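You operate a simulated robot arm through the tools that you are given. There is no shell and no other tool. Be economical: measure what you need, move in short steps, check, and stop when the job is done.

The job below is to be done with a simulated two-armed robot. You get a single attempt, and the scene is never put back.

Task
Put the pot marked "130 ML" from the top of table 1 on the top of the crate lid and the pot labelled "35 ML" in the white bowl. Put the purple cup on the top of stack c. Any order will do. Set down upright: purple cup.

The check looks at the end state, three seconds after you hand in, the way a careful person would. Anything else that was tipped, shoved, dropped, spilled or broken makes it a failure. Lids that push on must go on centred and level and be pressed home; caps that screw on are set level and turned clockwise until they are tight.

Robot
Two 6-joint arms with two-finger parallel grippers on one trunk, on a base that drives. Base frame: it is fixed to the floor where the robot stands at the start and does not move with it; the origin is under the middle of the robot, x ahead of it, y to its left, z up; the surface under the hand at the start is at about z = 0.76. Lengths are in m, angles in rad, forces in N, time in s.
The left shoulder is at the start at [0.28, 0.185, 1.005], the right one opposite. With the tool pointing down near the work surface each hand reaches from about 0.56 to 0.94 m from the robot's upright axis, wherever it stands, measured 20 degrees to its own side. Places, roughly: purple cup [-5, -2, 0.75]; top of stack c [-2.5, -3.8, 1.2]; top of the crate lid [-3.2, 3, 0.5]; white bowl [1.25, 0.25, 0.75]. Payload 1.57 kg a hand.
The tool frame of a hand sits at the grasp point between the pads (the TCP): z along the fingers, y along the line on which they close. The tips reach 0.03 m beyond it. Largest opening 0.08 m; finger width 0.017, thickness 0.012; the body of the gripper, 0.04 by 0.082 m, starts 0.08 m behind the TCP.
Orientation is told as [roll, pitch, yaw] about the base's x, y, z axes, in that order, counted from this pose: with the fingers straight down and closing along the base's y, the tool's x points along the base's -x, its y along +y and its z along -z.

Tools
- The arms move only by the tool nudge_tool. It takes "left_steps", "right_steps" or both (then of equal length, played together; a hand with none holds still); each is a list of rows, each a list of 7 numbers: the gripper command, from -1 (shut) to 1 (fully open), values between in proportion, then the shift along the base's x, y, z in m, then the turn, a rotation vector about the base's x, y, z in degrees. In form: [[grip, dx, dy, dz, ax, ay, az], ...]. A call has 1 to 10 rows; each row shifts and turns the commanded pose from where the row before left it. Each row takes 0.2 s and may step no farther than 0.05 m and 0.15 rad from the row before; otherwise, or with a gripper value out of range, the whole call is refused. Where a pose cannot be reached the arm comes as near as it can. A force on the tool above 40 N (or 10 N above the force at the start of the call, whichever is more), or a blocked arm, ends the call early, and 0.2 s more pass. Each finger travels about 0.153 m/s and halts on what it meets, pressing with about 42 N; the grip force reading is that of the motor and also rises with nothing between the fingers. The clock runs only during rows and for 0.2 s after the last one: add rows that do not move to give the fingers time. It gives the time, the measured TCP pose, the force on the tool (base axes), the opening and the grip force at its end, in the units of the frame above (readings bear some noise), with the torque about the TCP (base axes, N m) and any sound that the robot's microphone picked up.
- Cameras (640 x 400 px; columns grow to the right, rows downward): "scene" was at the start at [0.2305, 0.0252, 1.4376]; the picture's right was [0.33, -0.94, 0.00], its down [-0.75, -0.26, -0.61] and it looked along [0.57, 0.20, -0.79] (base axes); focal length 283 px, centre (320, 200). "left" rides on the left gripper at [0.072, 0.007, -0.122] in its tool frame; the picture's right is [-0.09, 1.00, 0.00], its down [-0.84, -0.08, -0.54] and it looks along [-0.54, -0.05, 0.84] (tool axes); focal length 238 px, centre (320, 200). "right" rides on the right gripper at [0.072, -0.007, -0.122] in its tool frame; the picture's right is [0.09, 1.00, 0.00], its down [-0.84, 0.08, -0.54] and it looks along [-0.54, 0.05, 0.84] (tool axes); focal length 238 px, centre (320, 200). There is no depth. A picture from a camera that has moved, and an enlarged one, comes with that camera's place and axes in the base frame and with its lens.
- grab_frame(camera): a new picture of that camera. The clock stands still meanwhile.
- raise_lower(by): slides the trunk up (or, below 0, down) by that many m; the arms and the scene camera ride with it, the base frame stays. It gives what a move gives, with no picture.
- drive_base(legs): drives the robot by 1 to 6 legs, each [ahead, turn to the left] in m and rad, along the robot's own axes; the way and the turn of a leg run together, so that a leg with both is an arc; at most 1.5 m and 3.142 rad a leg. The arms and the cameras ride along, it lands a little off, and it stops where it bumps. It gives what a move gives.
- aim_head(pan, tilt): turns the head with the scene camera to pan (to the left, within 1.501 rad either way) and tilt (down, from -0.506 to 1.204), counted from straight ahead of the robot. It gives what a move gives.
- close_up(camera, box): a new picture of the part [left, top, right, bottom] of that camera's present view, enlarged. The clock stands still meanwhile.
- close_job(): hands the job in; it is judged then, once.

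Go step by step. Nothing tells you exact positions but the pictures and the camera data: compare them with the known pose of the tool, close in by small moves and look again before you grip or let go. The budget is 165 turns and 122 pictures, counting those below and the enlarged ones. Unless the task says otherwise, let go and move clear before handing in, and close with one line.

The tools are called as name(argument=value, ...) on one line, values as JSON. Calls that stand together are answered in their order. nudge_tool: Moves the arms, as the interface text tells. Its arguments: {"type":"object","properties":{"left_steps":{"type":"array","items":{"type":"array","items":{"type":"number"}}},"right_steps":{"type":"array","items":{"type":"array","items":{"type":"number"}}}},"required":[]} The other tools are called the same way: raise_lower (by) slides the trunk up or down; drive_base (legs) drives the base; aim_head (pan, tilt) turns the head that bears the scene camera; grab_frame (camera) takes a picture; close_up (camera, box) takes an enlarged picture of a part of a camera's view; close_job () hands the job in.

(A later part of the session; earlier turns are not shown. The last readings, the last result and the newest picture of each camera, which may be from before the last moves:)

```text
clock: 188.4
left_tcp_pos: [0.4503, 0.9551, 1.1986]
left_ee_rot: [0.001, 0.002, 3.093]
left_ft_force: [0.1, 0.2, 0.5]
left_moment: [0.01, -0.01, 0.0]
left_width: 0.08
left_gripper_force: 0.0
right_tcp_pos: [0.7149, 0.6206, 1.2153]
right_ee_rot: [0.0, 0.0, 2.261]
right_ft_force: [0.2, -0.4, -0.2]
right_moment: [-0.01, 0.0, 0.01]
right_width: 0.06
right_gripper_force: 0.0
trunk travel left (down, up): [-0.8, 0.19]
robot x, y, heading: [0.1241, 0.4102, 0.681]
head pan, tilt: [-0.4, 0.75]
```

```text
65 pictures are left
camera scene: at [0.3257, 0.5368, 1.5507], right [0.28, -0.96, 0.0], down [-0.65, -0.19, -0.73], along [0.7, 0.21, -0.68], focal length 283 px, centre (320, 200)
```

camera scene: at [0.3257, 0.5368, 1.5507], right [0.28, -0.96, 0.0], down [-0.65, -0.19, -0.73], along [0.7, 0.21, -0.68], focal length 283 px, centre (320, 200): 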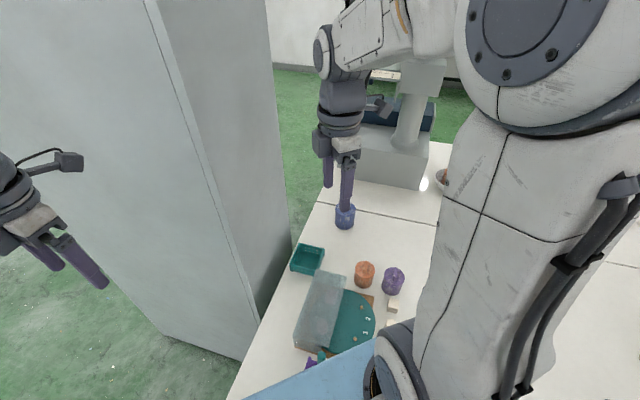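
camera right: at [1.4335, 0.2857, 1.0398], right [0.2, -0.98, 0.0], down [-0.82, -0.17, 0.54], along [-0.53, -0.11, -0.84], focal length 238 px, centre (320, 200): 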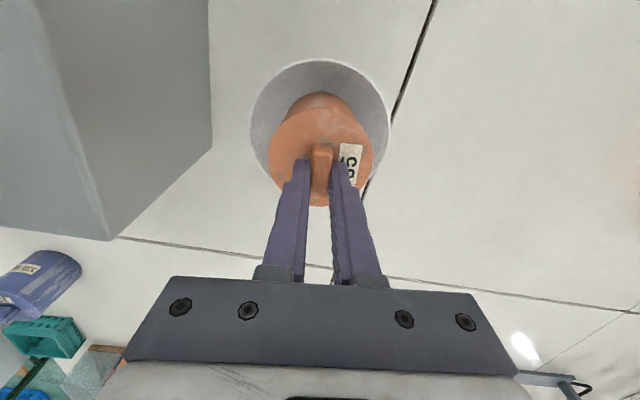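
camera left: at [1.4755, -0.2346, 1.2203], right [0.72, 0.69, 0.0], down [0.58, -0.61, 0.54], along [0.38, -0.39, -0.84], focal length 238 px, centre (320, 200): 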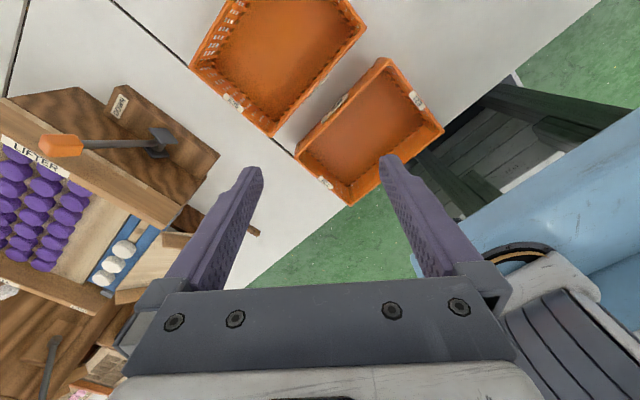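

In place with no contact. Bring the right hand toward the blue pot, turning it to close along x.

nudge_tool(right_steps=[[0.5, 0.04, 0, 0, 0, 0, -8], [0.5, 0.04, 0, 0, 0, 0, -8], [0.5, 0.04, 0, 0, 0, 0, -8], [0.5, 0.04, 0, 0, 0, 0, -8], [0.5, 0.04, 0, -0.02, 0, 0, -7.5], [0.8, 0.04, 0.01, -0.02, 0, 0, 0], [1, 0, 0.01, -0.04, 0, 0, 0], [1, 0, 0, -0.04, 0, 0, 0]])

grab_frame(camera="right")

grab_frame(camera="scene")

```text
clock: 190.2
left_tcp_pos: [0.448, 0.9554, 1.1993]
left_ee_rot: [0.001, 0.003, 3.09]
left_ft_force: [0.0, 0.1, 0.0]
left_moment: [-0.02, -0.02, -0.02]
left_width: 0.08
left_gripper_force: 0.1
right_tcp_pos: [0.9556, 0.6414, 1.0951]
right_ee_rot: [0.0, -0.001, 1.569]
right_ft_force: [-0.1, 0.2, 0.6]
right_moment: [0.03, -0.03, 0.01]
right_width: 0.08
right_gripper_force: 0.1
trunk travel left (down, up): [-0.8, 0.19]
robot x, y, heading: [0.1206, 0.4096, 0.687]
head pan, tilt: [-0.4, 0.75]
```

```text
64 pictures are left
camera right: at [0.9615, 0.5687, 1.2174], right [-1.0, -0.09, 0.0], down [-0.08, 0.84, 0.54], along [-0.05, 0.54, -0.84], focal length 238 px, centre (320, 200)
```

right: 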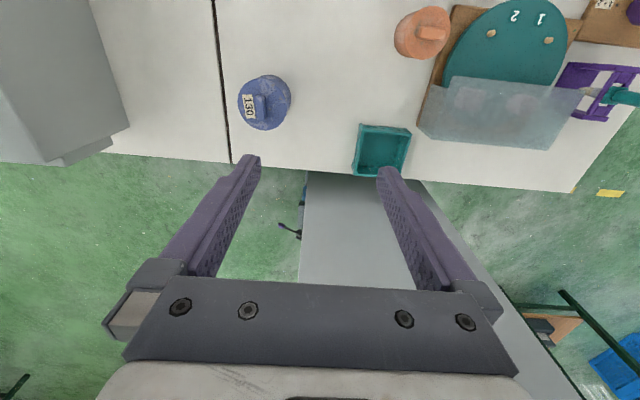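

```text
63 pictures are left
camera scene: at [0.3256, 0.5367, 1.5508], right [0.28, -0.96, 0.0], down [-0.65, -0.19, -0.73], along [0.7, 0.21, -0.68], focal length 283 px, centre (320, 200)
```

scene: 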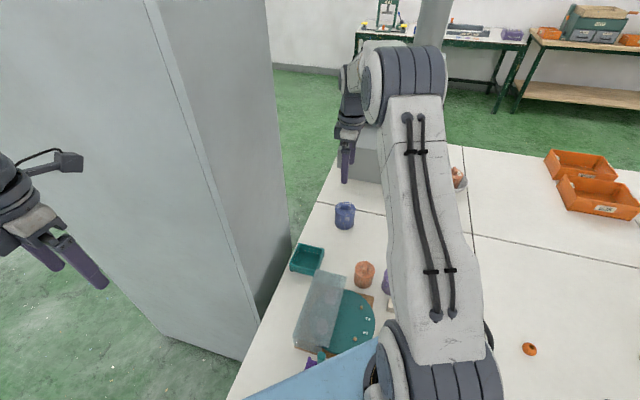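

Blue lid is at about (1.038, 0.65), knob long along y, good. Move above it and look.

nudge_tool(right_steps=[[1, 0.04, 0.005, -0.02, 0, 0, 0], [1, 0.042, 0.003, -0.02, 0, 0, 0], [1, 0, 0, -0.05, 0, 0, 0], [1, 0, 0, -0.05, 0, 0, 0], [1, 0, 0, 0, 0, 0, 0]])

grab_frame(camera="right")

close_up(camera="scene", box=[300, 140, 396, 240])

```text
clock: 191.4
left_tcp_pos: [0.4501, 0.9541, 1.1992]
left_ee_rot: [0.003, 0.001, 3.092]
left_ft_force: [0.6, -0.5, 0.6]
left_moment: [-0.03, 0.02, 0.01]
left_width: 0.0799
left_gripper_force: 0.0
right_tcp_pos: [1.0398, 0.6475, 0.955]
right_ee_rot: [-0.001, 0.002, 1.571]
right_ft_force: [0.2, 0.9, 0.2]
right_moment: [-0.01, 0.03, 0.01]
right_width: 0.0801
right_gripper_force: 0.1
trunk travel left (down, up): [-0.8, 0.19]
robot x, y, heading: [0.1187, 0.4076, 0.688]
head pan, tilt: [-0.4, 0.75]
```

```text
62 pictures are left
camera right: at [1.0455, 0.5758, 1.0785], right [-1.0, -0.09, 0.0], down [-0.08, 0.84, 0.54], along [-0.05, 0.54, -0.84], focal length 238 px, centre (320, 200)
```

right: 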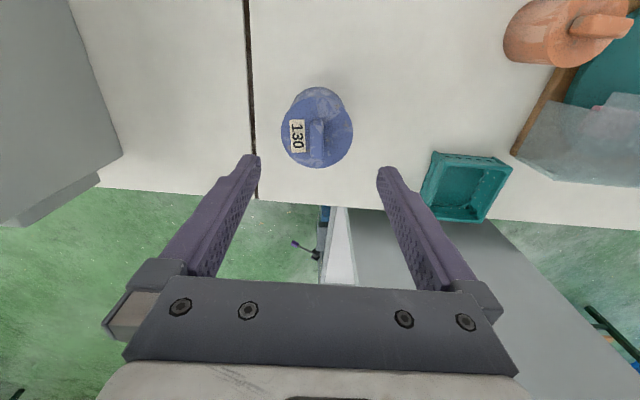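

```text
4.00 times, centred on (348, 190) of scene
camera zoom: at [0.326, 0.5367, 1.5507], right [0.28, -0.96, 0.0], down [-0.65, -0.19, -0.73], along [0.7, 0.21, -0.68], focal length 1131 px, centre (208, 240)
```

zoom: 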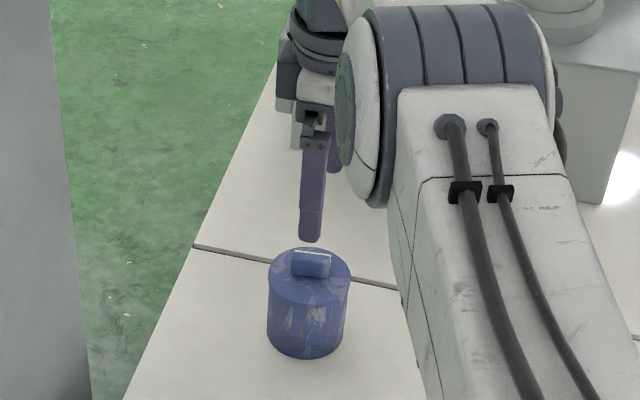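

Reach is fine. Fine-tune, half-close, and descend to just above the lid.

nudge_tool(right_steps=[[0.4, 0.003, 0.002, -0.03, 0, 0, 0], [0.2, 0, 0, -0.03, 0, 0, 0], [0.2, 0, 0, -0.008, 0, 0, 0], [0.2, 0, 0, 0, 0, 0, 0]])

grab_frame(camera="right")

close_up(camera="scene", box=[318, 170, 382, 234])

```text
clock: 192.4
left_tcp_pos: [0.4504, 0.9549, 1.1979]
left_ee_rot: [0.001, 0.001, 3.093]
left_ft_force: [-0.1, -0.5, 0.4]
left_moment: [-0.01, -0.01, 0.02]
left_width: 0.0801
left_gripper_force: 0.0
right_tcp_pos: [1.0395, 0.6487, 0.8891]
right_ee_rot: [-0.001, -0.002, 1.57]
right_ft_force: [-0.5, 0.8, 1.0]
right_moment: [0.0, 0.0, 0.0]
right_width: 0.0482
right_gripper_force: 0.0
trunk travel left (down, up): [-0.8, 0.19]
robot x, y, heading: [0.1247, 0.4113, 0.69]
head pan, tilt: [-0.4, 0.75]
```

```text
60 pictures are left
camera right: at [1.0453, 0.5765, 1.0106], right [-1.0, -0.09, 0.0], down [-0.08, 0.84, 0.54], along [-0.05, 0.54, -0.84], focal length 238 px, centre (320, 200)
```

right: 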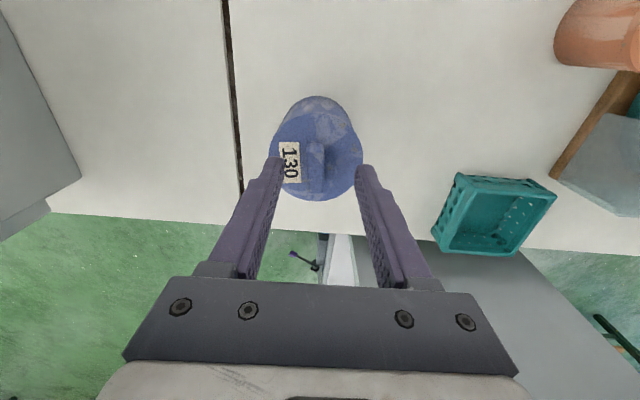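

```text
6.25 times, centred on (350, 202) of scene
camera zoom: at [0.3258, 0.5367, 1.5508], right [0.28, -0.96, 0.0], down [-0.65, -0.19, -0.73], along [0.7, 0.21, -0.68], focal length 1767 px, centre (132, 188)
```

zoom: 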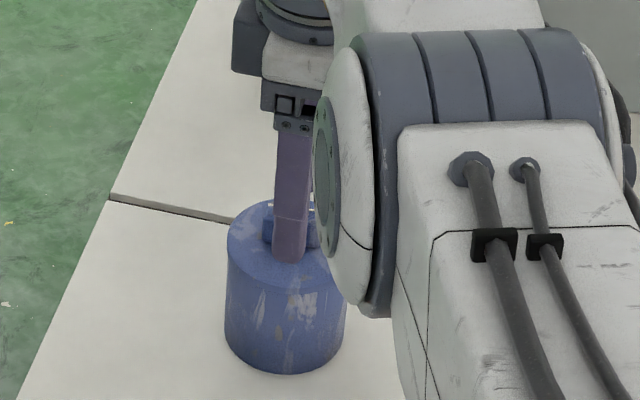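

Matches the earlier grasp geometry. Descend to knob height and close.

nudge_tool(right_steps=[[0.2, 0.001, 0.001, -0.01, 0, 0, 0], [0.2, 0, 0, -0.008, 0, 0, 0], [0.2, 0, 0, 0, 0, 0, 0], [-0.4, 0, 0, 0, 0, 0, 0], [-1, 0, 0, 0, 0, 0, 0], [-1, 0, 0, 0, 0, 0, 0], [-1, 0, 0, 0, 0, 0, 0]])

grab_frame(camera="right")

```text
clock: 194.0
left_tcp_pos: [0.4487, 0.9536, 1.1985]
left_ee_rot: [0.001, 0.001, 3.092]
left_ft_force: [0.2, 0.5, 0.2]
left_moment: [0.01, 0.01, 0.0]
left_width: 0.0803
left_gripper_force: 0.1
right_tcp_pos: [1.0356, 0.6481, 0.8702]
right_ee_rot: [-0.001, 0.0, 1.571]
right_ft_force: [-1.3, -0.5, -1.8]
right_moment: [-0.01, 0.02, 0.04]
right_width: 0.0115
right_gripper_force: 29.1
right hand out of reach, approached as far as the arm can: row 1
trunk travel left (down, up): [-0.8, 0.19]
robot x, y, heading: [0.1219, 0.4121, 0.686]
head pan, tilt: [-0.4, 0.75]
```

```text
58 pictures are left
camera right: at [1.0423, 0.576, 0.9932], right [-1.0, -0.09, 0.0], down [-0.08, 0.84, 0.54], along [-0.05, 0.54, -0.84], focal length 238 px, centre (320, 200)
```

right: 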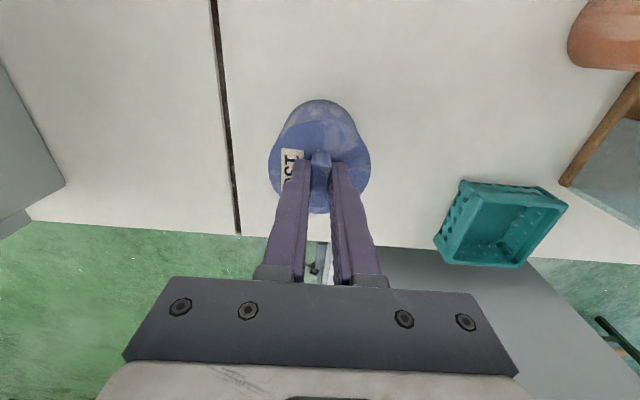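

Knob held (11.5 mm), right at the reach limit. Lift, then draw back and up.

nudge_tool(right_steps=[[-1, -0.002, 0, 0.012, 0, 0, 0], [-1, 0, 0, 0.015, 0, 0, 0], [-1, 0, 0, 0, 0, 0, 0]])

close_up(camera="scene", box=[318, 170, 382, 234])

```text
clock: 194.8
left_tcp_pos: [0.4481, 0.9547, 1.1987]
left_ee_rot: [0.003, 0.002, 3.092]
left_ft_force: [0.2, 0.3, -0.7]
left_moment: [-0.01, 0.0, 0.0]
left_width: 0.0796
left_gripper_force: 0.1
right_tcp_pos: [1.036, 0.6495, 0.8978]
right_ee_rot: [0.001, 0.0, 1.57]
right_ft_force: [-0.7, 0.4, -3.8]
right_moment: [0.0, -0.01, 0.01]
right_width: 0.0118
right_gripper_force: 29.2
trunk travel left (down, up): [-0.8, 0.19]
robot x, y, heading: [0.1224, 0.4113, 0.688]
head pan, tilt: [-0.4, 0.75]
```

```text
6.25 times, centred on (350, 202) of scene
camera zoom: at [0.3259, 0.5367, 1.5507], right [0.28, -0.96, 0.0], down [-0.65, -0.19, -0.73], along [0.7, 0.21, -0.68], focal length 1767 px, centre (132, 188)
```

zoom: 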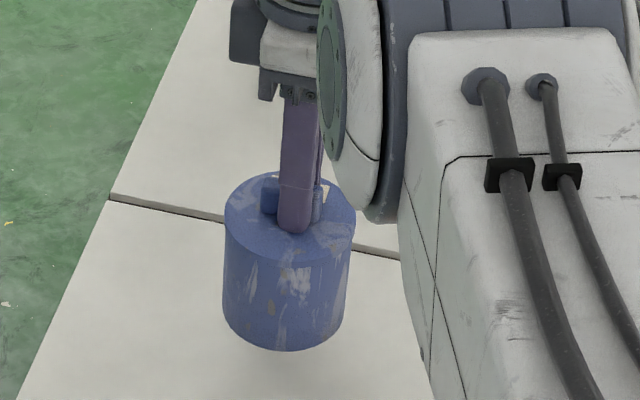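

The pot is up. Lift high, retract, back out, then survey for the crate lid near (-3.2, 3, 0.5).

nudge_tool(right_steps=[[-1, 0, 0, 0.05, 0, 0, 0], [-1, -0.01, 0, 0.048, 0, 0, 0], [-1, -0.01, 0, 0.048, 0, 0, 0], [-1, -0.02, 0, 0.045, 0, 0, 0], [-1, -0.02, 0, 0.045, 0, 0, 0], [-1, -0.03, 0, 0.035, 0, 0, 0], [-1, -0.045, 0, 0.02, 0, 0, 0], [-1, -0.048, 0, 0, 0, 0, 0], [-1, -0.048, 0, 0, 0, 0, 0], [-1, -0.048, 0, 0, 0, 0, 0]])

drive_base(legs=[[-0.48, 0], [-0.5, 0], [0, 2.2]])

aim_head(pan=0, tilt=0.35)

grab_frame(camera="scene")

```text
clock: 197.0
left_tcp_pos: [0.4493, 0.9549, 1.1994]
left_ee_rot: [0.001, 0.002, 3.093]
left_ft_force: [-0.9, 0.8, -1.2]
left_moment: [0.0, -0.02, 0.0]
left_width: 0.0801
left_gripper_force: 0.0
right_tcp_pos: [0.7535, 0.6533, 1.1904]
right_ee_rot: [0.0, -0.001, 1.571]
right_ft_force: [-0.3, -0.5, -3.1]
right_moment: [0.0, 0.02, -0.02]
right_width: 0.0119
right_gripper_force: 29.3
trunk travel left (down, up): [-0.8, 0.19]
robot x, y, heading: [0.1226, 0.4101, 0.685]
head pan, tilt: [-0.4, 0.75]
```

```text
clock: 207.7
left_tcp_pos: [-1.2699, -0.305, 1.1991]
left_ee_rot: [0.002, 0.002, -0.945]
left_ft_force: [-0.2, 0.3, -0.8]
left_moment: [0.0, 0.04, -0.01]
left_width: 0.0801
left_gripper_force: 0.0
right_tcp_pos: [-1.2239, 0.123, 1.1907]
right_ee_rot: [0.0, 0.002, -2.466]
right_ft_force: [-0.2, 0.5, -5.2]
right_moment: [0.02, 0.0, 0.01]
right_width: 0.0116
right_gripper_force: 29.3
trunk travel left (down, up): [-0.8, 0.19]
robot x, y, heading: [-0.6436, -0.2201, 2.935]
head pan, tilt: [-0.4, 0.75]
```

```text
clock: 208.6
left_tcp_pos: [-1.2689, -0.3055, 1.1976]
left_ee_rot: [-0.001, 0.002, -0.944]
left_ft_force: [-0.1, 0.6, -0.1]
left_moment: [0.01, -0.02, 0.01]
left_width: 0.0797
left_gripper_force: 0.1
right_tcp_pos: [-1.2255, 0.1217, 1.1889]
right_ee_rot: [0.0, 0.0, -2.466]
right_ft_force: [-0.2, -0.9, -5.0]
right_moment: [0.0, -0.01, -0.02]
right_width: 0.0118
right_gripper_force: 28.6
trunk travel left (down, up): [-0.8, 0.19]
robot x, y, heading: [-0.6419, -0.2224, 2.94]
head pan, tilt: [0.0, 0.351]
```

```text
56 pictures are left
camera scene: at [-0.8894, -0.1667, 1.5863], right [0.21, 0.98, 0.0], down [0.34, -0.07, -0.94], along [-0.92, 0.19, -0.34], focal length 283 px, centre (320, 200)
```

scene: 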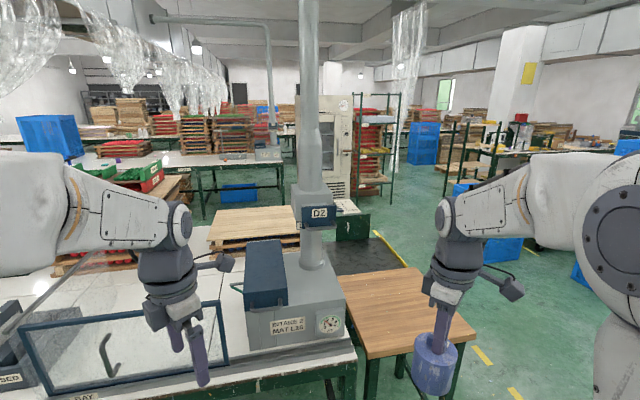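

A second work table lies ahead; the crate lid should be ahead-right. Turn right and look.

drive_base(legs=[[0, -0.9]])

aim_head(pan=0.1, tilt=0.35)

grab_frame(camera="scene")

```text
clock: 211.3
left_tcp_pos: [-1.0949, 0.224, 1.1985]
left_ee_rot: [0.001, 0.001, -1.854]
left_ft_force: [-0.4, 1.4, 1.2]
left_moment: [0.0, 0.0, -0.01]
left_width: 0.0799
left_gripper_force: 0.0
right_tcp_pos: [-0.7287, 0.45, 1.1896]
right_ee_rot: [0.0, 0.001, 2.907]
right_ft_force: [0.2, -0.3, -2.6]
right_moment: [-0.02, -0.02, -0.01]
right_width: 0.0113
right_gripper_force: 29.2
trunk travel left (down, up): [-0.8, 0.19]
robot x, y, heading: [-0.6404, -0.2225, 2.019]
head pan, tilt: [0.0, 0.351]
```

```text
clock: 212.0
left_tcp_pos: [-1.0946, 0.2248, 1.199]
left_ee_rot: [0.002, 0.001, -1.856]
left_ft_force: [-0.3, -0.2, -1.2]
left_moment: [0.01, 0.04, -0.04]
left_width: 0.0801
left_gripper_force: 0.1
right_tcp_pos: [-0.7294, 0.4509, 1.1893]
right_ee_rot: [0.0, -0.001, 2.908]
right_ft_force: [0.4, -0.4, -3.0]
right_moment: [0.01, -0.02, -0.04]
right_width: 0.012
right_gripper_force: 28.6
trunk travel left (down, up): [-0.8, 0.19]
robot x, y, heading: [-0.6412, -0.2198, 2.028]
head pan, tilt: [0.099, 0.351]
```

```text
55 pictures are left
camera scene: at [-0.7602, 0.0046, 1.5864], right [0.85, 0.52, 0.0], down [0.18, -0.29, -0.94], along [-0.49, 0.8, -0.34], focal length 283 px, centre (320, 200)
```

scene: 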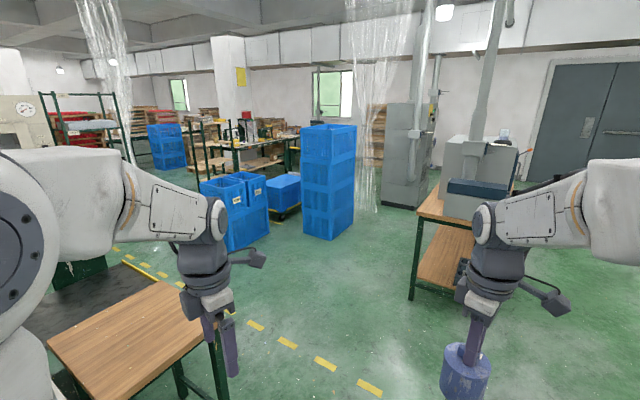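

The crate lid should be the flat-topped blue crate near the picture's centre. Zoom in.

close_up(camera="scene", box=[190, 120, 370, 260])

```text
2.86 times, centred on (280, 190) of scene
camera zoom: at [-0.7602, 0.0046, 1.5864], right [0.85, 0.52, 0.0], down [0.18, -0.29, -0.94], along [-0.49, 0.8, -0.34], focal length 808 px, centre (434, 229)
```

zoom: 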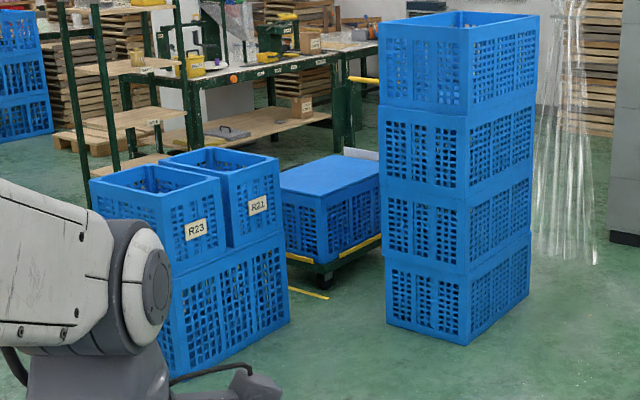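

The lidded crate is at about (-3.15, 2.96), hemmed in by crates in front; I'll approach from its north side via the corridor at x≈-1.66. Drive to (-1.68, 2.3) and look.

drive_base(legs=[[0, 0.045], [1.3, 0], [0.49, 0], [0, -0.31], [0.96, 0]])

aim_head(pan=0.3, tilt=0.5)

grab_frame(camera="scene")

```text
clock: 227.0
left_tcp_pos: [-1.9888, 2.8501, 1.1982]
left_ee_rot: [0.003, 0.002, -2.115]
left_ft_force: [0.1, -0.1, 0.5]
left_moment: [-0.03, -0.02, 0.03]
left_width: 0.08
left_gripper_force: 0.0
right_tcp_pos: [-1.5772, 2.9756, 1.1893]
right_ee_rot: [-0.002, -0.001, 2.646]
right_ft_force: [-0.2, 0.2, -3.6]
right_moment: [0.01, -0.05, 0.02]
right_width: 0.0116
right_gripper_force: 29.2
trunk travel left (down, up): [-0.8, 0.19]
robot x, y, heading: [-1.6667, 2.3067, 1.762]
head pan, tilt: [0.099, 0.351]
```

```text
clock: 227.8
left_tcp_pos: [-1.9884, 2.8515, 1.199]
left_ee_rot: [0.002, 0.004, -2.114]
left_ft_force: [-0.4, 0.2, -0.1]
left_moment: [0.03, 0.01, 0.0]
left_width: 0.0799
left_gripper_force: 0.1
right_tcp_pos: [-1.5771, 2.9743, 1.1897]
right_ee_rot: [-0.002, 0.0, 2.648]
right_ft_force: [0.0, -0.1, -4.3]
right_moment: [-0.02, 0.0, -0.01]
right_width: 0.0115
right_gripper_force: 29.5
trunk travel left (down, up): [-0.8, 0.19]
robot x, y, heading: [-1.6635, 2.3039, 1.764]
head pan, tilt: [0.3, 0.499]
```

```text
53 pictures are left
camera scene: at [-1.7382, 2.5432, 1.5728], right [0.88, 0.47, 0.0], down [0.23, -0.42, -0.88], along [-0.41, 0.77, -0.48], focal length 283 px, centre (320, 200)
```

scene: 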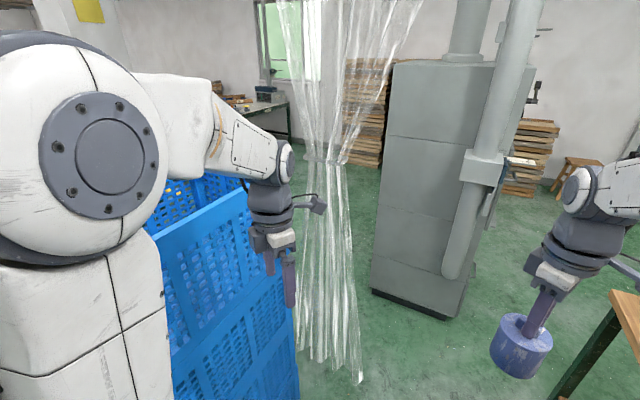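

The north side is blocked by a curtain and cabinet, so I'll use the gap between the R crates and the stack: the right arm can reach the lid from about (-2.62, 2.12). Reverse, turn and approach part way.

drive_base(legs=[[-0.8, 0], [0, 0.882], [0.9, 0]])

aim_head(pan=-0.45, tilt=0.7)

grab_frame(camera="scene")

```text
clock: 238.7
left_tcp_pos: [-2.9223, 2.0653, 1.1991]
left_ee_rot: [0.002, 0.001, -1.251]
left_ft_force: [-0.2, 0.8, 0.0]
left_moment: [0.01, 0.06, -0.01]
left_width: 0.0801
left_gripper_force: 0.2
right_tcp_pos: [-2.7503, 2.4593, 1.1906]
right_ee_rot: [-0.001, 0.0, -2.771]
right_ft_force: [-0.1, 0.0, -3.7]
right_moment: [0.04, -0.01, -0.04]
right_width: 0.0116
right_gripper_force: 28.9
trunk travel left (down, up): [-0.8, 0.19]
robot x, y, heading: [-2.2947, 1.96, 2.631]
head pan, tilt: [0.3, 0.499]
```

```text
clock: 239.8
left_tcp_pos: [-2.922, 2.0653, 1.1987]
left_ee_rot: [0.001, 0.002, -1.25]
left_ft_force: [-0.1, 0.8, -0.6]
left_moment: [0.02, -0.01, -0.01]
left_width: 0.08
left_gripper_force: 0.0
right_tcp_pos: [-2.7503, 2.4594, 1.1889]
right_ee_rot: [0.0, 0.0, -2.774]
right_ft_force: [-0.3, -0.1, -4.0]
right_moment: [0.0, -0.01, 0.01]
right_width: 0.0117
right_gripper_force: 29.3
trunk travel left (down, up): [-0.8, 0.19]
robot x, y, heading: [-2.2985, 1.9559, 2.623]
head pan, tilt: [-0.45, 0.7]
```

```text
52 pictures are left
camera scene: at [-2.4847, 2.1067, 1.555], right [0.82, 0.57, 0.0], down [0.37, -0.53, -0.76], along [-0.44, 0.63, -0.64], focal length 283 px, centre (320, 200)
```

scene: 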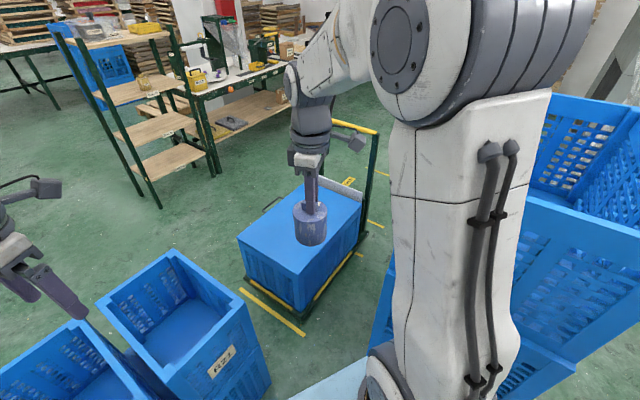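

Clear view of the lid: x -3.37…-2.99, y 2.67…3.27. Move ahead 0.25, turn slightly left, lower the trunk by 0.15.

drive_base(legs=[[0.25, 0], [0, 0.22]])

raise_lower(by=-0.15)

aim_head(pan=-0.65, tilt=0.8)

grab_frame(camera="scene")

```text
clock: 241.7
left_tcp_pos: [-3.1309, 2.1794, 1.1985]
left_ee_rot: [0.003, 0.0, -1.241]
left_ft_force: [-0.4, -0.2, 1.0]
left_moment: [0.01, -0.06, 0.04]
left_width: 0.0798
left_gripper_force: 0.1
right_tcp_pos: [-2.9614, 2.5772, 1.1868]
right_ee_rot: [0.003, 0.003, -2.762]
right_ft_force: [0.4, 0.6, -4.3]
right_moment: [-0.01, -0.01, 0.01]
right_width: 0.0117
right_gripper_force: 28.5
trunk travel left (down, up): [-0.8, 0.19]
robot x, y, heading: [-2.506, 2.0807, 2.638]
head pan, tilt: [-0.45, 0.7]
stopped in leg 1: the robot was blocked; the commanded pose is now the measured one
```

```text
clock: 243.4
left_tcp_pos: [-3.1301, 2.1792, 1.0487]
left_ee_rot: [0.004, 0.002, -1.243]
left_ft_force: [-0.4, 0.4, 0.0]
left_moment: [-0.02, -0.03, -0.03]
left_width: 0.0799
left_gripper_force: 0.1
right_tcp_pos: [-2.961, 2.5769, 1.0393]
right_ee_rot: [0.002, 0.002, -2.762]
right_ft_force: [0.6, 0.8, -3.9]
right_moment: [0.01, 0.01, 0.0]
right_width: 0.0118
right_gripper_force: 29.3
trunk travel left (down, up): [-0.65, 0.34]
robot x, y, heading: [-2.5046, 2.0767, 2.633]
head pan, tilt: [-0.45, 0.7]
```

```text
clock: 244.1
left_tcp_pos: [-3.1293, 2.1813, 1.0482]
left_ee_rot: [0.003, 0.001, -1.242]
left_ft_force: [1.1, -0.5, -0.5]
left_moment: [0.02, -0.02, -0.01]
left_width: 0.08
left_gripper_force: 0.2
right_tcp_pos: [-2.9602, 2.5759, 1.0379]
right_ee_rot: [0.002, 0.001, -2.762]
right_ft_force: [0.4, 0.4, -3.5]
right_moment: [0.02, -0.01, 0.02]
right_width: 0.0118
right_gripper_force: 29.2
trunk travel left (down, up): [-0.65, 0.34]
robot x, y, heading: [-2.5019, 2.0796, 2.632]
head pan, tilt: [-0.649, 0.799]
```

```text
51 pictures are left
camera scene: at [-2.6767, 2.2304, 1.3968], right [0.91, 0.4, 0.0], down [0.29, -0.66, -0.7], along [-0.28, 0.64, -0.72], focal length 283 px, centre (320, 200)
```

scene: 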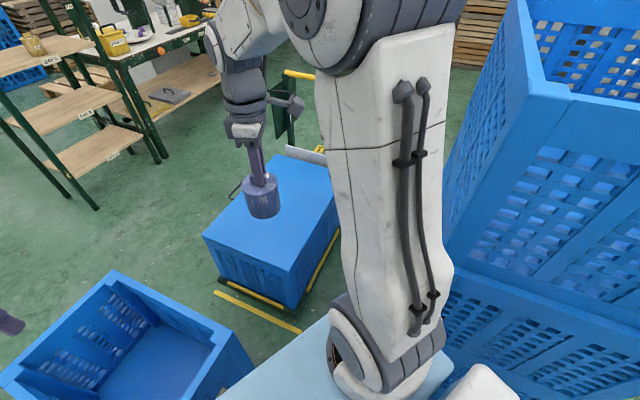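

Blocked a hair early, probably the base against the R crate's foot; I'll ease back 2 cm. The lid is still within reach, so move the pot over it.

drive_base(legs=[[-0.02, 0]])

nudge_tool(right_steps=[[-1, -0.022, 0.04, 0, 0, 0, 0], [-1, -0.022, 0.04, 0, 0, 0, 0], [-1, -0.022, 0.04, 0, 0, 0, 0], [-1, -0.022, 0.04, 0, 0, 0, 0], [-1, -0.04, 0.03, 0, 0, 0, 0], [-1, 0, 0.02, -0.04, 0, 0, 0], [-1, 0, 0, -0.05, 0, 0, 0], [-1, 0, 0, -0.05, 0, 0, 0], [-1, 0, 0, -0.05, 0, 0, 0], [-1, 0, 0, 0, 0, 0, 0]])

grab_frame(camera="scene")

grab_frame(camera="right")

```text
clock: 244.9
left_tcp_pos: [-3.1108, 2.1704, 1.0474]
left_ee_rot: [0.003, 0.002, -1.243]
left_ft_force: [-0.1, 0.2, 0.3]
left_moment: [0.0, 0.03, 0.0]
left_width: 0.0802
left_gripper_force: 0.1
right_tcp_pos: [-2.9427, 2.5663, 1.0391]
right_ee_rot: [0.001, 0.003, -2.762]
right_ft_force: [0.2, 0.0, -4.8]
right_moment: [0.01, 0.02, 0.04]
right_width: 0.0117
right_gripper_force: 28.6
trunk travel left (down, up): [-0.65, 0.34]
robot x, y, heading: [-2.4855, 2.0665, 2.635]
head pan, tilt: [-0.649, 0.799]
```

```text
clock: 247.1
left_tcp_pos: [-3.1125, 2.172, 1.0488]
left_ee_rot: [0.003, 0.002, -1.243]
left_ft_force: [0.2, -0.6, 0.0]
left_moment: [0.0, 0.0, 0.02]
left_width: 0.0802
left_gripper_force: 0.1
right_tcp_pos: [-3.0698, 2.7767, 0.8478]
right_ee_rot: [0.004, 0.002, -2.762]
right_ft_force: [0.1, -0.2, -4.1]
right_moment: [0.0, -0.03, -0.04]
right_width: 0.0118
right_gripper_force: 28.9
trunk travel left (down, up): [-0.65, 0.34]
robot x, y, heading: [-2.4885, 2.0721, 2.637]
head pan, tilt: [-0.649, 0.799]
```

```text
50 pictures are left
camera scene: at [-2.659, 2.2209, 1.3967], right [0.91, 0.4, 0.0], down [0.29, -0.66, -0.7], along [-0.28, 0.64, -0.72], focal length 283 px, centre (320, 200)
```

scene: 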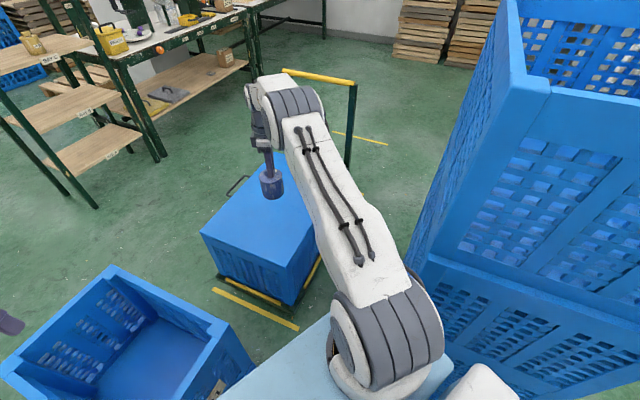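

```text
49 pictures are left
camera right: at [-3.0063, 2.8097, 0.9704], right [0.45, -0.89, 0.0], down [-0.75, -0.38, 0.54], along [-0.48, -0.25, -0.84], focal length 238 px, centre (320, 200)
```

right: 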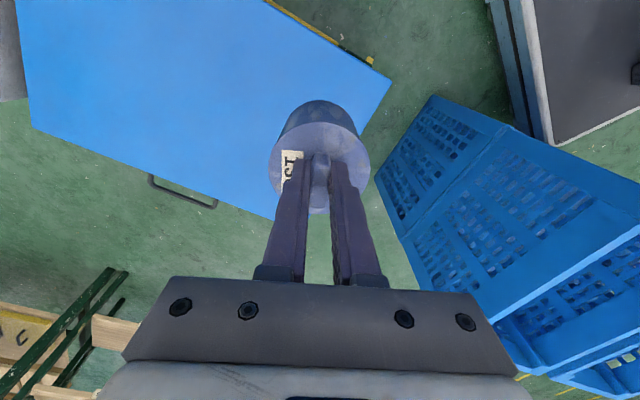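

The pot hangs over the lid's near corner area; I'll move it 3–4 cm further in and lower.

nudge_tool(right_steps=[[-1, -0.03, 0.035, 0, 0, 0, 0], [-1, 0, 0, -0.05, 0, 0, 0], [-1, 0, 0, -0.05, 0, 0, 0], [-1, 0, 0, -0.05, 0, 0, 0], [-1, 0, 0, -0.03, 0, 0, 0], [-1, 0, 0, 0, 0, 0, 0]])

close_up(camera="scene", box=[190, 120, 350, 300])

```text
clock: 248.5
left_tcp_pos: [-3.1128, 2.1713, 1.0475]
left_ee_rot: [0.004, 0.002, -1.243]
left_ft_force: [-0.5, 0.3, -1.4]
left_moment: [0.0, -0.03, 0.02]
left_width: 0.08
left_gripper_force: 0.0
right_tcp_pos: [-3.0754, 2.7822, 0.6734]
right_ee_rot: [0.003, 0.002, -2.763]
right_ft_force: [-0.2, -0.4, -3.9]
right_moment: [-0.02, -0.02, 0.02]
right_width: 0.0117
right_gripper_force: 29.4
right hand out of reach, approached as far as the arm can: row 1, 3, 4, 5
trunk travel left (down, up): [-0.65, 0.34]
robot x, y, heading: [-2.4864, 2.0681, 2.632]
head pan, tilt: [-0.649, 0.799]
```

```text
2.22 times, centred on (270, 210) of scene
camera zoom: at [-2.659, 2.2209, 1.3967], right [0.91, 0.4, 0.0], down [0.29, -0.66, -0.7], along [-0.28, 0.64, -0.72], focal length 628 px, centre (431, 178)
```

zoom: 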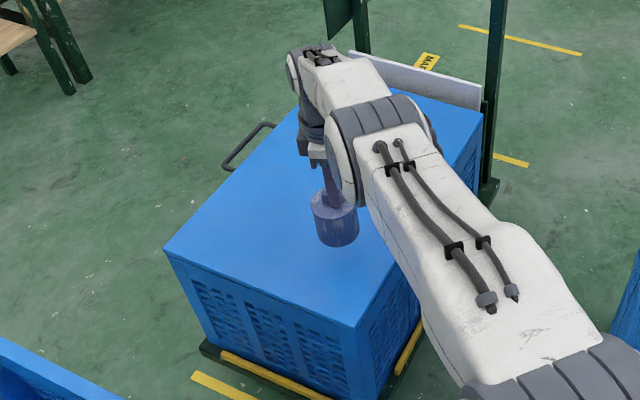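

At the reach limit but well inside the lid's edges. I'll lower with the trunk, straight down.

raise_lower(by=-0.05)

close_up(camera="scene", box=[190, 120, 350, 300])

grab_frame(camera="right")

```text
clock: 249.4
left_tcp_pos: [-3.1126, 2.1698, 0.9999]
left_ee_rot: [0.005, 0.003, -1.242]
left_ft_force: [0.1, -0.2, -1.0]
left_moment: [0.0, 0.03, 0.0]
left_width: 0.08
left_gripper_force: 0.1
right_tcp_pos: [-3.0741, 2.7825, 0.6241]
right_ee_rot: [0.002, 0.002, -2.763]
right_ft_force: [0.2, 0.0, -3.1]
right_moment: [0.01, 0.0, -0.01]
right_width: 0.0116
right_gripper_force: 29.2
trunk travel left (down, up): [-0.6, 0.39]
robot x, y, heading: [-2.4871, 2.0682, 2.644]
head pan, tilt: [-0.649, 0.799]
```

```text
2.22 times, centred on (270, 210) of scene
camera zoom: at [-2.6588, 2.2207, 1.3468], right [0.91, 0.4, 0.0], down [0.29, -0.66, -0.7], along [-0.28, 0.64, -0.72], focal length 628 px, centre (431, 178)
```

zoom: 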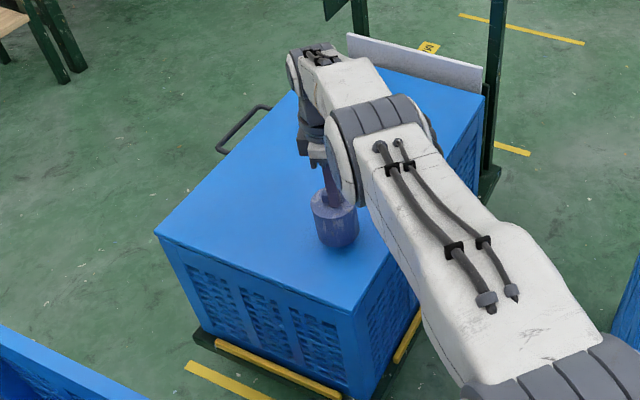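

```text
46 pictures are left
camera right: at [-3.0117, 2.8156, 0.7461], right [0.45, -0.89, 0.0], down [-0.75, -0.38, 0.54], along [-0.48, -0.25, -0.84], focal length 238 px, centre (320, 200)
```

right: 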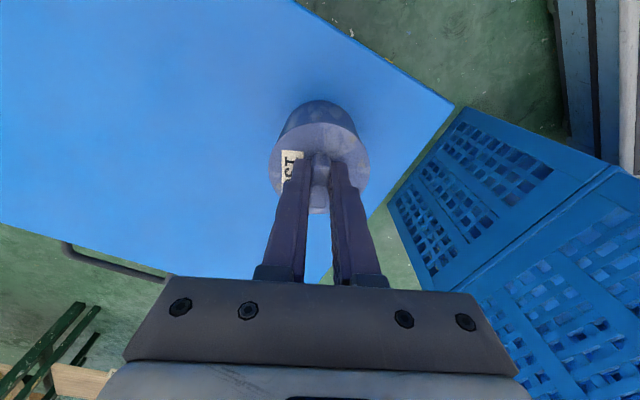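

Nearly down. Step lower in small increments, watching the force.

nudge_tool(right_steps=[[-1, 0.002, -0.002, -0.005, 0, 0, 0], [-1, 0, 0, -0.004, 0, 0, 0], [-1, 0, 0, 0, 0, 0, 0]])

```text
clock: 250.2
left_tcp_pos: [-3.1116, 2.1703, 0.9984]
left_ee_rot: [0.003, 0.003, -1.243]
left_ft_force: [0.0, 0.2, -1.1]
left_moment: [0.02, -0.01, -0.01]
left_width: 0.0799
left_gripper_force: 0.0
right_tcp_pos: [-3.0741, 2.7824, 0.6145]
right_ee_rot: [0.001, 0.001, -2.763]
right_ft_force: [-0.1, 0.3, -3.9]
right_moment: [0.02, -0.02, 0.0]
right_width: 0.0118
right_gripper_force: 29.1
trunk travel left (down, up): [-0.6, 0.39]
robot x, y, heading: [-2.4878, 2.0692, 2.639]
head pan, tilt: [-0.649, 0.799]
```

nudge_tool(right_steps=[[-1, 0, 0, -0.004, 0, 0, 0], [-1, 0, 0, -0.003, 0, 0, 0], [-1, 0, 0, 0, 0, 0, 0]])

```text
clock: 251.1
left_tcp_pos: [-3.1121, 2.1704, 0.9986]
left_ee_rot: [0.003, 0.001, -1.243]
left_ft_force: [-0.1, -0.3, -0.4]
left_moment: [-0.01, -0.03, -0.01]
left_width: 0.0802
left_gripper_force: 0.0
right_tcp_pos: [-3.0719, 2.7815, 0.6069]
right_ee_rot: [-0.001, 0.001, -2.764]
right_ft_force: [0.1, 0.2, -3.9]
right_moment: [0.02, -0.04, 0.02]
right_width: 0.0117
right_gripper_force: 29.4
trunk travel left (down, up): [-0.6, 0.39]
robot x, y, heading: [-2.4864, 2.0674, 2.635]
head pan, tilt: [-0.649, 0.799]
```

nudge_tool(right_steps=[[-1, 0, 0, -0.004, 0, 0, 0], [-1, 0, 0, -0.004, 0, 0, 0], [-1, 0, 0, 0, 0, 0, 0]])

close_up(camera="scene", box=[240, 170, 310, 240])

```text
clock: 251.8
left_tcp_pos: [-3.1124, 2.1705, 0.9986]
left_ee_rot: [0.003, 0.002, -1.244]
left_ft_force: [0.3, 0.5, -0.5]
left_moment: [0.04, 0.0, 0.02]
left_width: 0.0798
left_gripper_force: 0.1
right_tcp_pos: [-3.0711, 2.7799, 0.6009]
right_ee_rot: [0.002, 0.001, -2.764]
right_ft_force: [-0.2, -0.3, -2.9]
right_moment: [0.05, -0.04, 0.03]
right_width: 0.0119
right_gripper_force: 29.5
trunk travel left (down, up): [-0.6, 0.39]
robot x, y, heading: [-2.485, 2.063, 2.635]
head pan, tilt: [-0.649, 0.799]
```

```text
5.71 times, centred on (275, 205) of scene
camera zoom: at [-2.6589, 2.2207, 1.3467], right [0.91, 0.4, 0.0], down [0.29, -0.66, -0.7], along [-0.28, 0.64, -0.72], focal length 1615 px, centre (577, 171)
```

zoom: 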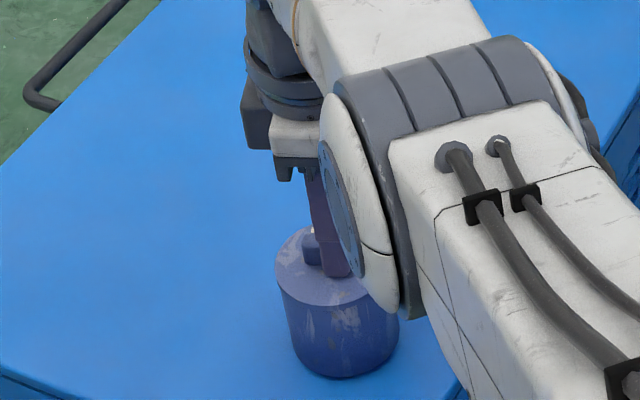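

nudge_tool(right_steps=[[-1, 0, 0, -0.003, 0, 0, 0], [-1, 0, 0, -0.003, 0, 0, 0], [-1, 0, 0, 0, 0, 0, 0]])

```text
clock: 252.7
left_tcp_pos: [-3.111, 2.1705, 1.0002]
left_ee_rot: [0.002, 0.002, -1.242]
left_ft_force: [0.0, 0.0, 0.0]
left_moment: [0.01, 0.04, 0.0]
left_width: 0.0799
left_gripper_force: 0.1
right_tcp_pos: [-3.0703, 2.7817, 0.5969]
right_ee_rot: [-0.003, 0.001, -2.763]
right_ft_force: [5.1, -2.4, 21.7]
right_moment: [-0.34, 0.23, 0.09]
right_width: 0.0118
right_gripper_force: 30.0
right hand out of reach, approached as far as the arm can: row 1
trunk travel left (down, up): [-0.6, 0.39]
robot x, y, heading: [-2.482, 2.065, 2.632]
head pan, tilt: [-0.649, 0.799]
```

Firm contact now. Relieve 2 mm, open the fingers enough, and rise.

nudge_tool(right_steps=[[-1, 0, 0, 0.002, 0, 0, 0], [-1, 0, 0, 0, 0, 0, 0], [-0.5, 0, 0, 0, 0, 0, 0], [-0.2, 0, 0, 0, 0, 0, 0], [-0.2, 0, 0, 0, 0, 0, 0], [-0.2, 0, 0, 0.02, 0, 0, 0], [-0.2, 0, 0, 0.03, 0, 0, 0]])

grab_frame(camera="right")

```text
clock: 254.2
left_tcp_pos: [-3.1125, 2.1703, 0.9972]
left_ee_rot: [0.0, 0.002, -1.242]
left_ft_force: [-0.3, -0.1, -0.2]
left_moment: [-0.01, 0.0, 0.0]
left_width: 0.08
left_gripper_force: 0.1
right_tcp_pos: [-3.0719, 2.7788, 0.6457]
right_ee_rot: [0.001, 0.002, -2.762]
right_ft_force: [-0.8, -0.1, 0.0]
right_moment: [-0.03, 0.0, -0.01]
right_width: 0.0323
right_gripper_force: 0.1
trunk travel left (down, up): [-0.6, 0.39]
robot x, y, heading: [-2.484, 2.0678, 2.637]
head pan, tilt: [-0.649, 0.799]
```

```text
44 pictures are left
camera right: at [-3.0078, 2.8116, 0.7687], right [0.45, -0.89, 0.0], down [-0.75, -0.38, 0.54], along [-0.48, -0.25, -0.84], focal length 238 px, centre (320, 200)
```

right: 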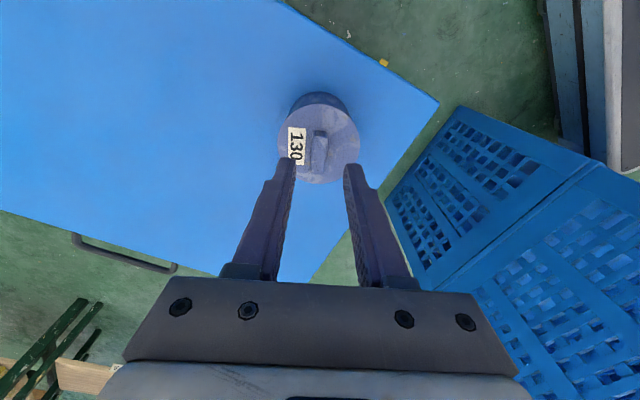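

The 130 ML pot stands on the lid. Raise and retract the arm the way it came, then back out.

nudge_tool(right_steps=[[0, 0, 0, 0.05, 0, 0, 0], [0, 0, 0, 0.05, 0, 0, 0], [0, 0, 0, 0.05, 0, 0, 0], [0, 0, 0, 0.05, 0, 0, 0], [0, 0, 0, 0.05, 0, 0, 0], [0, 0.02, -0.04, 0.04, 0, 0, 0], [0, 0.02, -0.04, 0.03, 0, 0, 0], [0, 0.022, -0.04, 0, 0, 0, 0], [0, 0.022, -0.04, 0, 0, 0, 0], [0, 0.022, -0.04, 0, 0, 0, 0]])

drive_base(legs=[[-0.9, 0]])

aim_head(pan=-0.3, tilt=0.4)

grab_frame(camera="scene")

```text
refused: row 6 steps farther than a row can; nothing moved
```

```text
clock: 257.0
left_tcp_pos: [-2.7137, 1.9509, 0.9997]
left_ee_rot: [0.003, 0.001, -1.244]
left_ft_force: [0.8, 0.0, 0.4]
left_moment: [-0.01, -0.02, -0.03]
left_width: 0.0801
left_gripper_force: 0.1
right_tcp_pos: [-2.6853, 2.5604, 0.6505]
right_ee_rot: [-0.03, -0.013, -2.723]
right_ft_force: [-3.4, 0.8, -2.0]
right_moment: [-0.16, -0.29, 0.25]
right_width: 0.0323
right_gripper_force: 0.2
trunk travel left (down, up): [-0.6, 0.39]
robot x, y, heading: [-2.0871, 1.8506, 2.642]
head pan, tilt: [-0.649, 0.799]
stopped in leg 1: the force on the tool passed its limit at 137 N (the readings are from after the stop); the commanded pose is now the measured one
```

```text
clock: 257.9
left_tcp_pos: [-2.7145, 1.9518, 0.9977]
left_ee_rot: [0.002, 0.002, -1.243]
left_ft_force: [0.7, -0.3, -1.4]
left_moment: [0.0, -0.03, -0.01]
left_width: 0.0799
left_gripper_force: 0.0
right_tcp_pos: [-2.6858, 2.5601, 0.6498]
right_ee_rot: [-0.029, -0.012, -2.721]
right_ft_force: [-9.8, 0.4, -1.1]
right_moment: [0.02, -1.12, 0.28]
right_width: 0.0325
right_gripper_force: 0.1
trunk travel left (down, up): [-0.6, 0.39]
robot x, y, heading: [-2.0866, 1.8499, 2.64]
head pan, tilt: [-0.3, 0.4]
```

```text
43 pictures are left
camera scene: at [-2.2927, 1.993, 1.3818], right [0.72, 0.69, 0.0], down [0.27, -0.28, -0.92], along [-0.64, 0.66, -0.39], focal length 283 px, centre (320, 200)
```

scene: 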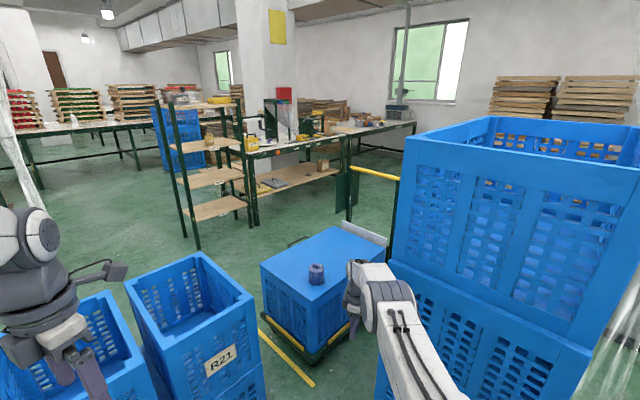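

The arm move was refused and the drive went ahead with the hand low; it bumped the stack's corner. The pot still stands on the lid. I'll ease the hand off to the west first and then check the stack.

nudge_tool(right_steps=[[0, -0.02, -0.01, 0, 0, 0, 0], [0, -0.02, -0.02, 0.01, 0, 0, 0], [0, -0.01, -0.03, 0.03, 0, 0, 0], [0, 0, -0.03, 0.035, 0, 0, 0], [0, 0, -0.03, 0.035, 0, 0, 0]])

grab_frame(camera="right")

close_up(camera="scene", box=[220, 200, 420, 400])

```text
clock: 259.1
left_tcp_pos: [-2.7135, 1.95, 0.9988]
left_ee_rot: [0.001, 0.001, -1.242]
left_ft_force: [0.1, 0.5, 0.5]
left_moment: [-0.03, -0.01, -0.01]
left_width: 0.0803
left_gripper_force: 0.1
right_tcp_pos: [-2.7321, 2.4422, 0.7588]
right_ee_rot: [-0.031, -0.013, -2.726]
right_ft_force: [0.6, -0.1, -0.4]
right_moment: [-0.01, 0.0, 0.0]
right_width: 0.0401
right_gripper_force: 0.0
trunk travel left (down, up): [-0.6, 0.39]
robot x, y, heading: [-2.0901, 1.8502, 2.639]
head pan, tilt: [-0.3, 0.4]
```

```text
42 pictures are left
camera right: at [-2.6669, 2.4733, 0.8814], right [0.49, -0.87, -0.03], down [-0.72, -0.42, 0.55], along [-0.49, -0.25, -0.83], focal length 238 px, centre (320, 200)
```

right: 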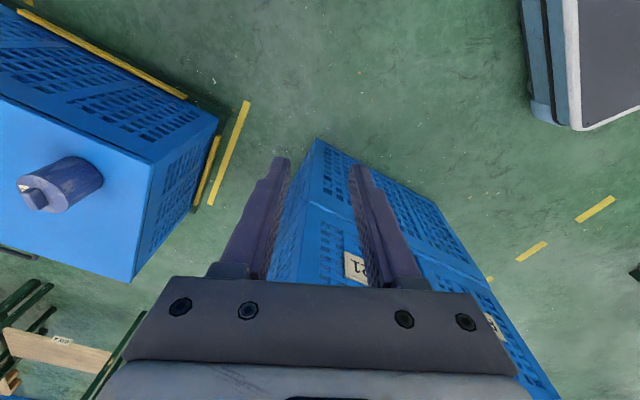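

```text
2.00 times, centred on (320, 300) of scene
camera zoom: at [-2.2925, 1.9933, 1.3818], right [0.72, 0.69, 0.0], down [0.27, -0.28, -0.92], along [-0.64, 0.66, -0.39], focal length 565 px, centre (320, 0)
```

zoom: 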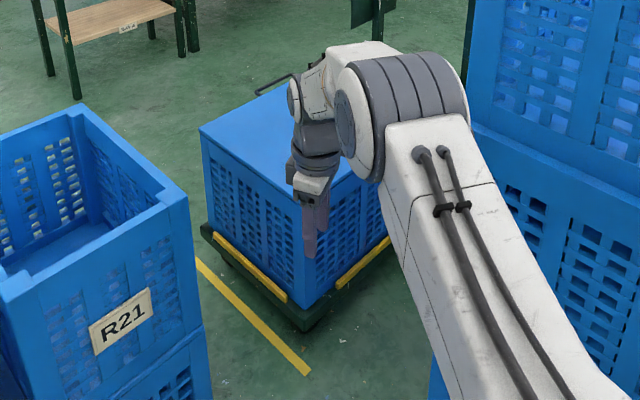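

Pot upright on the lid. Now finish retracting the right arm (up, then toward me), and verify the stack.

nudge_tool(right_steps=[[0, 0, 0, 0.045, 0, 0, 0], [0, 0, 0, 0.045, 0, 0, 0], [0, 0, 0, 0.045, 0, 0, 0], [0, 0, 0, 0.045, 0, 0, 0], [0, 0.03, -0.02, 0.02, 0, 0, 0], [0, 0.04, -0.02, 0.01, 0, 0, 0], [0, 0.04, -0.02, 0, 0, 0, 0], [0, 0.04, -0.015, 0, 0, 0, 0]])

```text
clock: 260.9
left_tcp_pos: [-2.7137, 1.9506, 0.9993]
left_ee_rot: [0.002, 0.003, -1.243]
left_ft_force: [-0.3, -0.2, -0.6]
left_moment: [-0.01, -0.01, 0.02]
left_width: 0.0799
left_gripper_force: 0.2
right_tcp_pos: [-2.5875, 2.364, 0.9675]
right_ee_rot: [-0.03, -0.013, -2.724]
right_ft_force: [1.3, 0.5, 0.1]
right_moment: [-0.02, -0.02, 0.02]
right_width: 0.0399
right_gripper_force: 0.1
trunk travel left (down, up): [-0.6, 0.39]
robot x, y, heading: [-2.0878, 1.8525, 2.639]
head pan, tilt: [-0.3, 0.4]
```

Now back out and look at the crates from a distance to check nothing was shifted.

drive_base(legs=[[-0.75, 0]])

aim_head(pan=-0.2, tilt=0.35)

grab_frame(camera="scene")

```text
clock: 265.0
left_tcp_pos: [-2.0524, 1.5845, 0.9986]
left_ee_rot: [0.002, 0.003, -1.233]
left_ft_force: [0.9, 0.5, -0.4]
left_moment: [-0.01, 0.02, 0.03]
left_width: 0.08
left_gripper_force: 0.0
right_tcp_pos: [-1.9309, 1.9989, 0.9667]
right_ee_rot: [-0.03, -0.011, -2.716]
right_ft_force: [-0.5, 0.4, -0.6]
right_moment: [-0.02, 0.01, -0.01]
right_width: 0.04
right_gripper_force: 0.0
trunk travel left (down, up): [-0.6, 0.39]
robot x, y, heading: [-1.4247, 1.4876, 2.649]
head pan, tilt: [-0.3, 0.4]
```

```text
clock: 265.7
left_tcp_pos: [-2.0532, 1.5844, 0.9984]
left_ee_rot: [0.002, 0.002, -1.234]
left_ft_force: [-0.1, -0.2, 0.3]
left_moment: [0.01, 0.0, 0.0]
left_width: 0.0797
left_gripper_force: 0.1
right_tcp_pos: [-1.9304, 1.9993, 0.967]
right_ee_rot: [-0.027, -0.012, -2.716]
right_ft_force: [-0.3, -0.9, -0.4]
right_moment: [0.03, -0.01, -0.01]
right_width: 0.0402
right_gripper_force: 0.0
trunk travel left (down, up): [-0.6, 0.39]
robot x, y, heading: [-1.426, 1.4878, 2.648]
head pan, tilt: [-0.201, 0.351]
```

```text
40 pictures are left
camera scene: at [-1.6379, 1.6246, 1.3864], right [0.64, 0.77, 0.0], down [0.26, -0.22, -0.94], along [-0.72, 0.6, -0.34], focal length 283 px, centre (320, 200)
```

scene: 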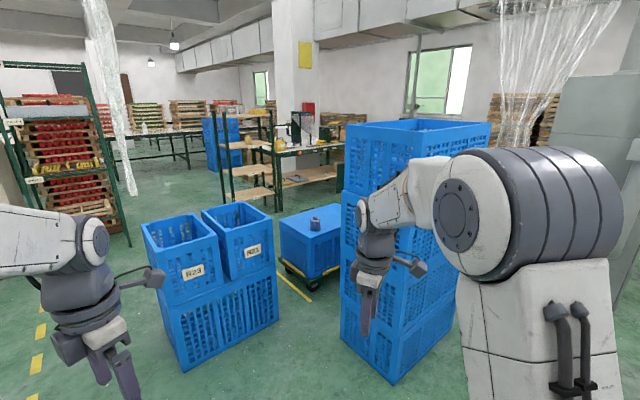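

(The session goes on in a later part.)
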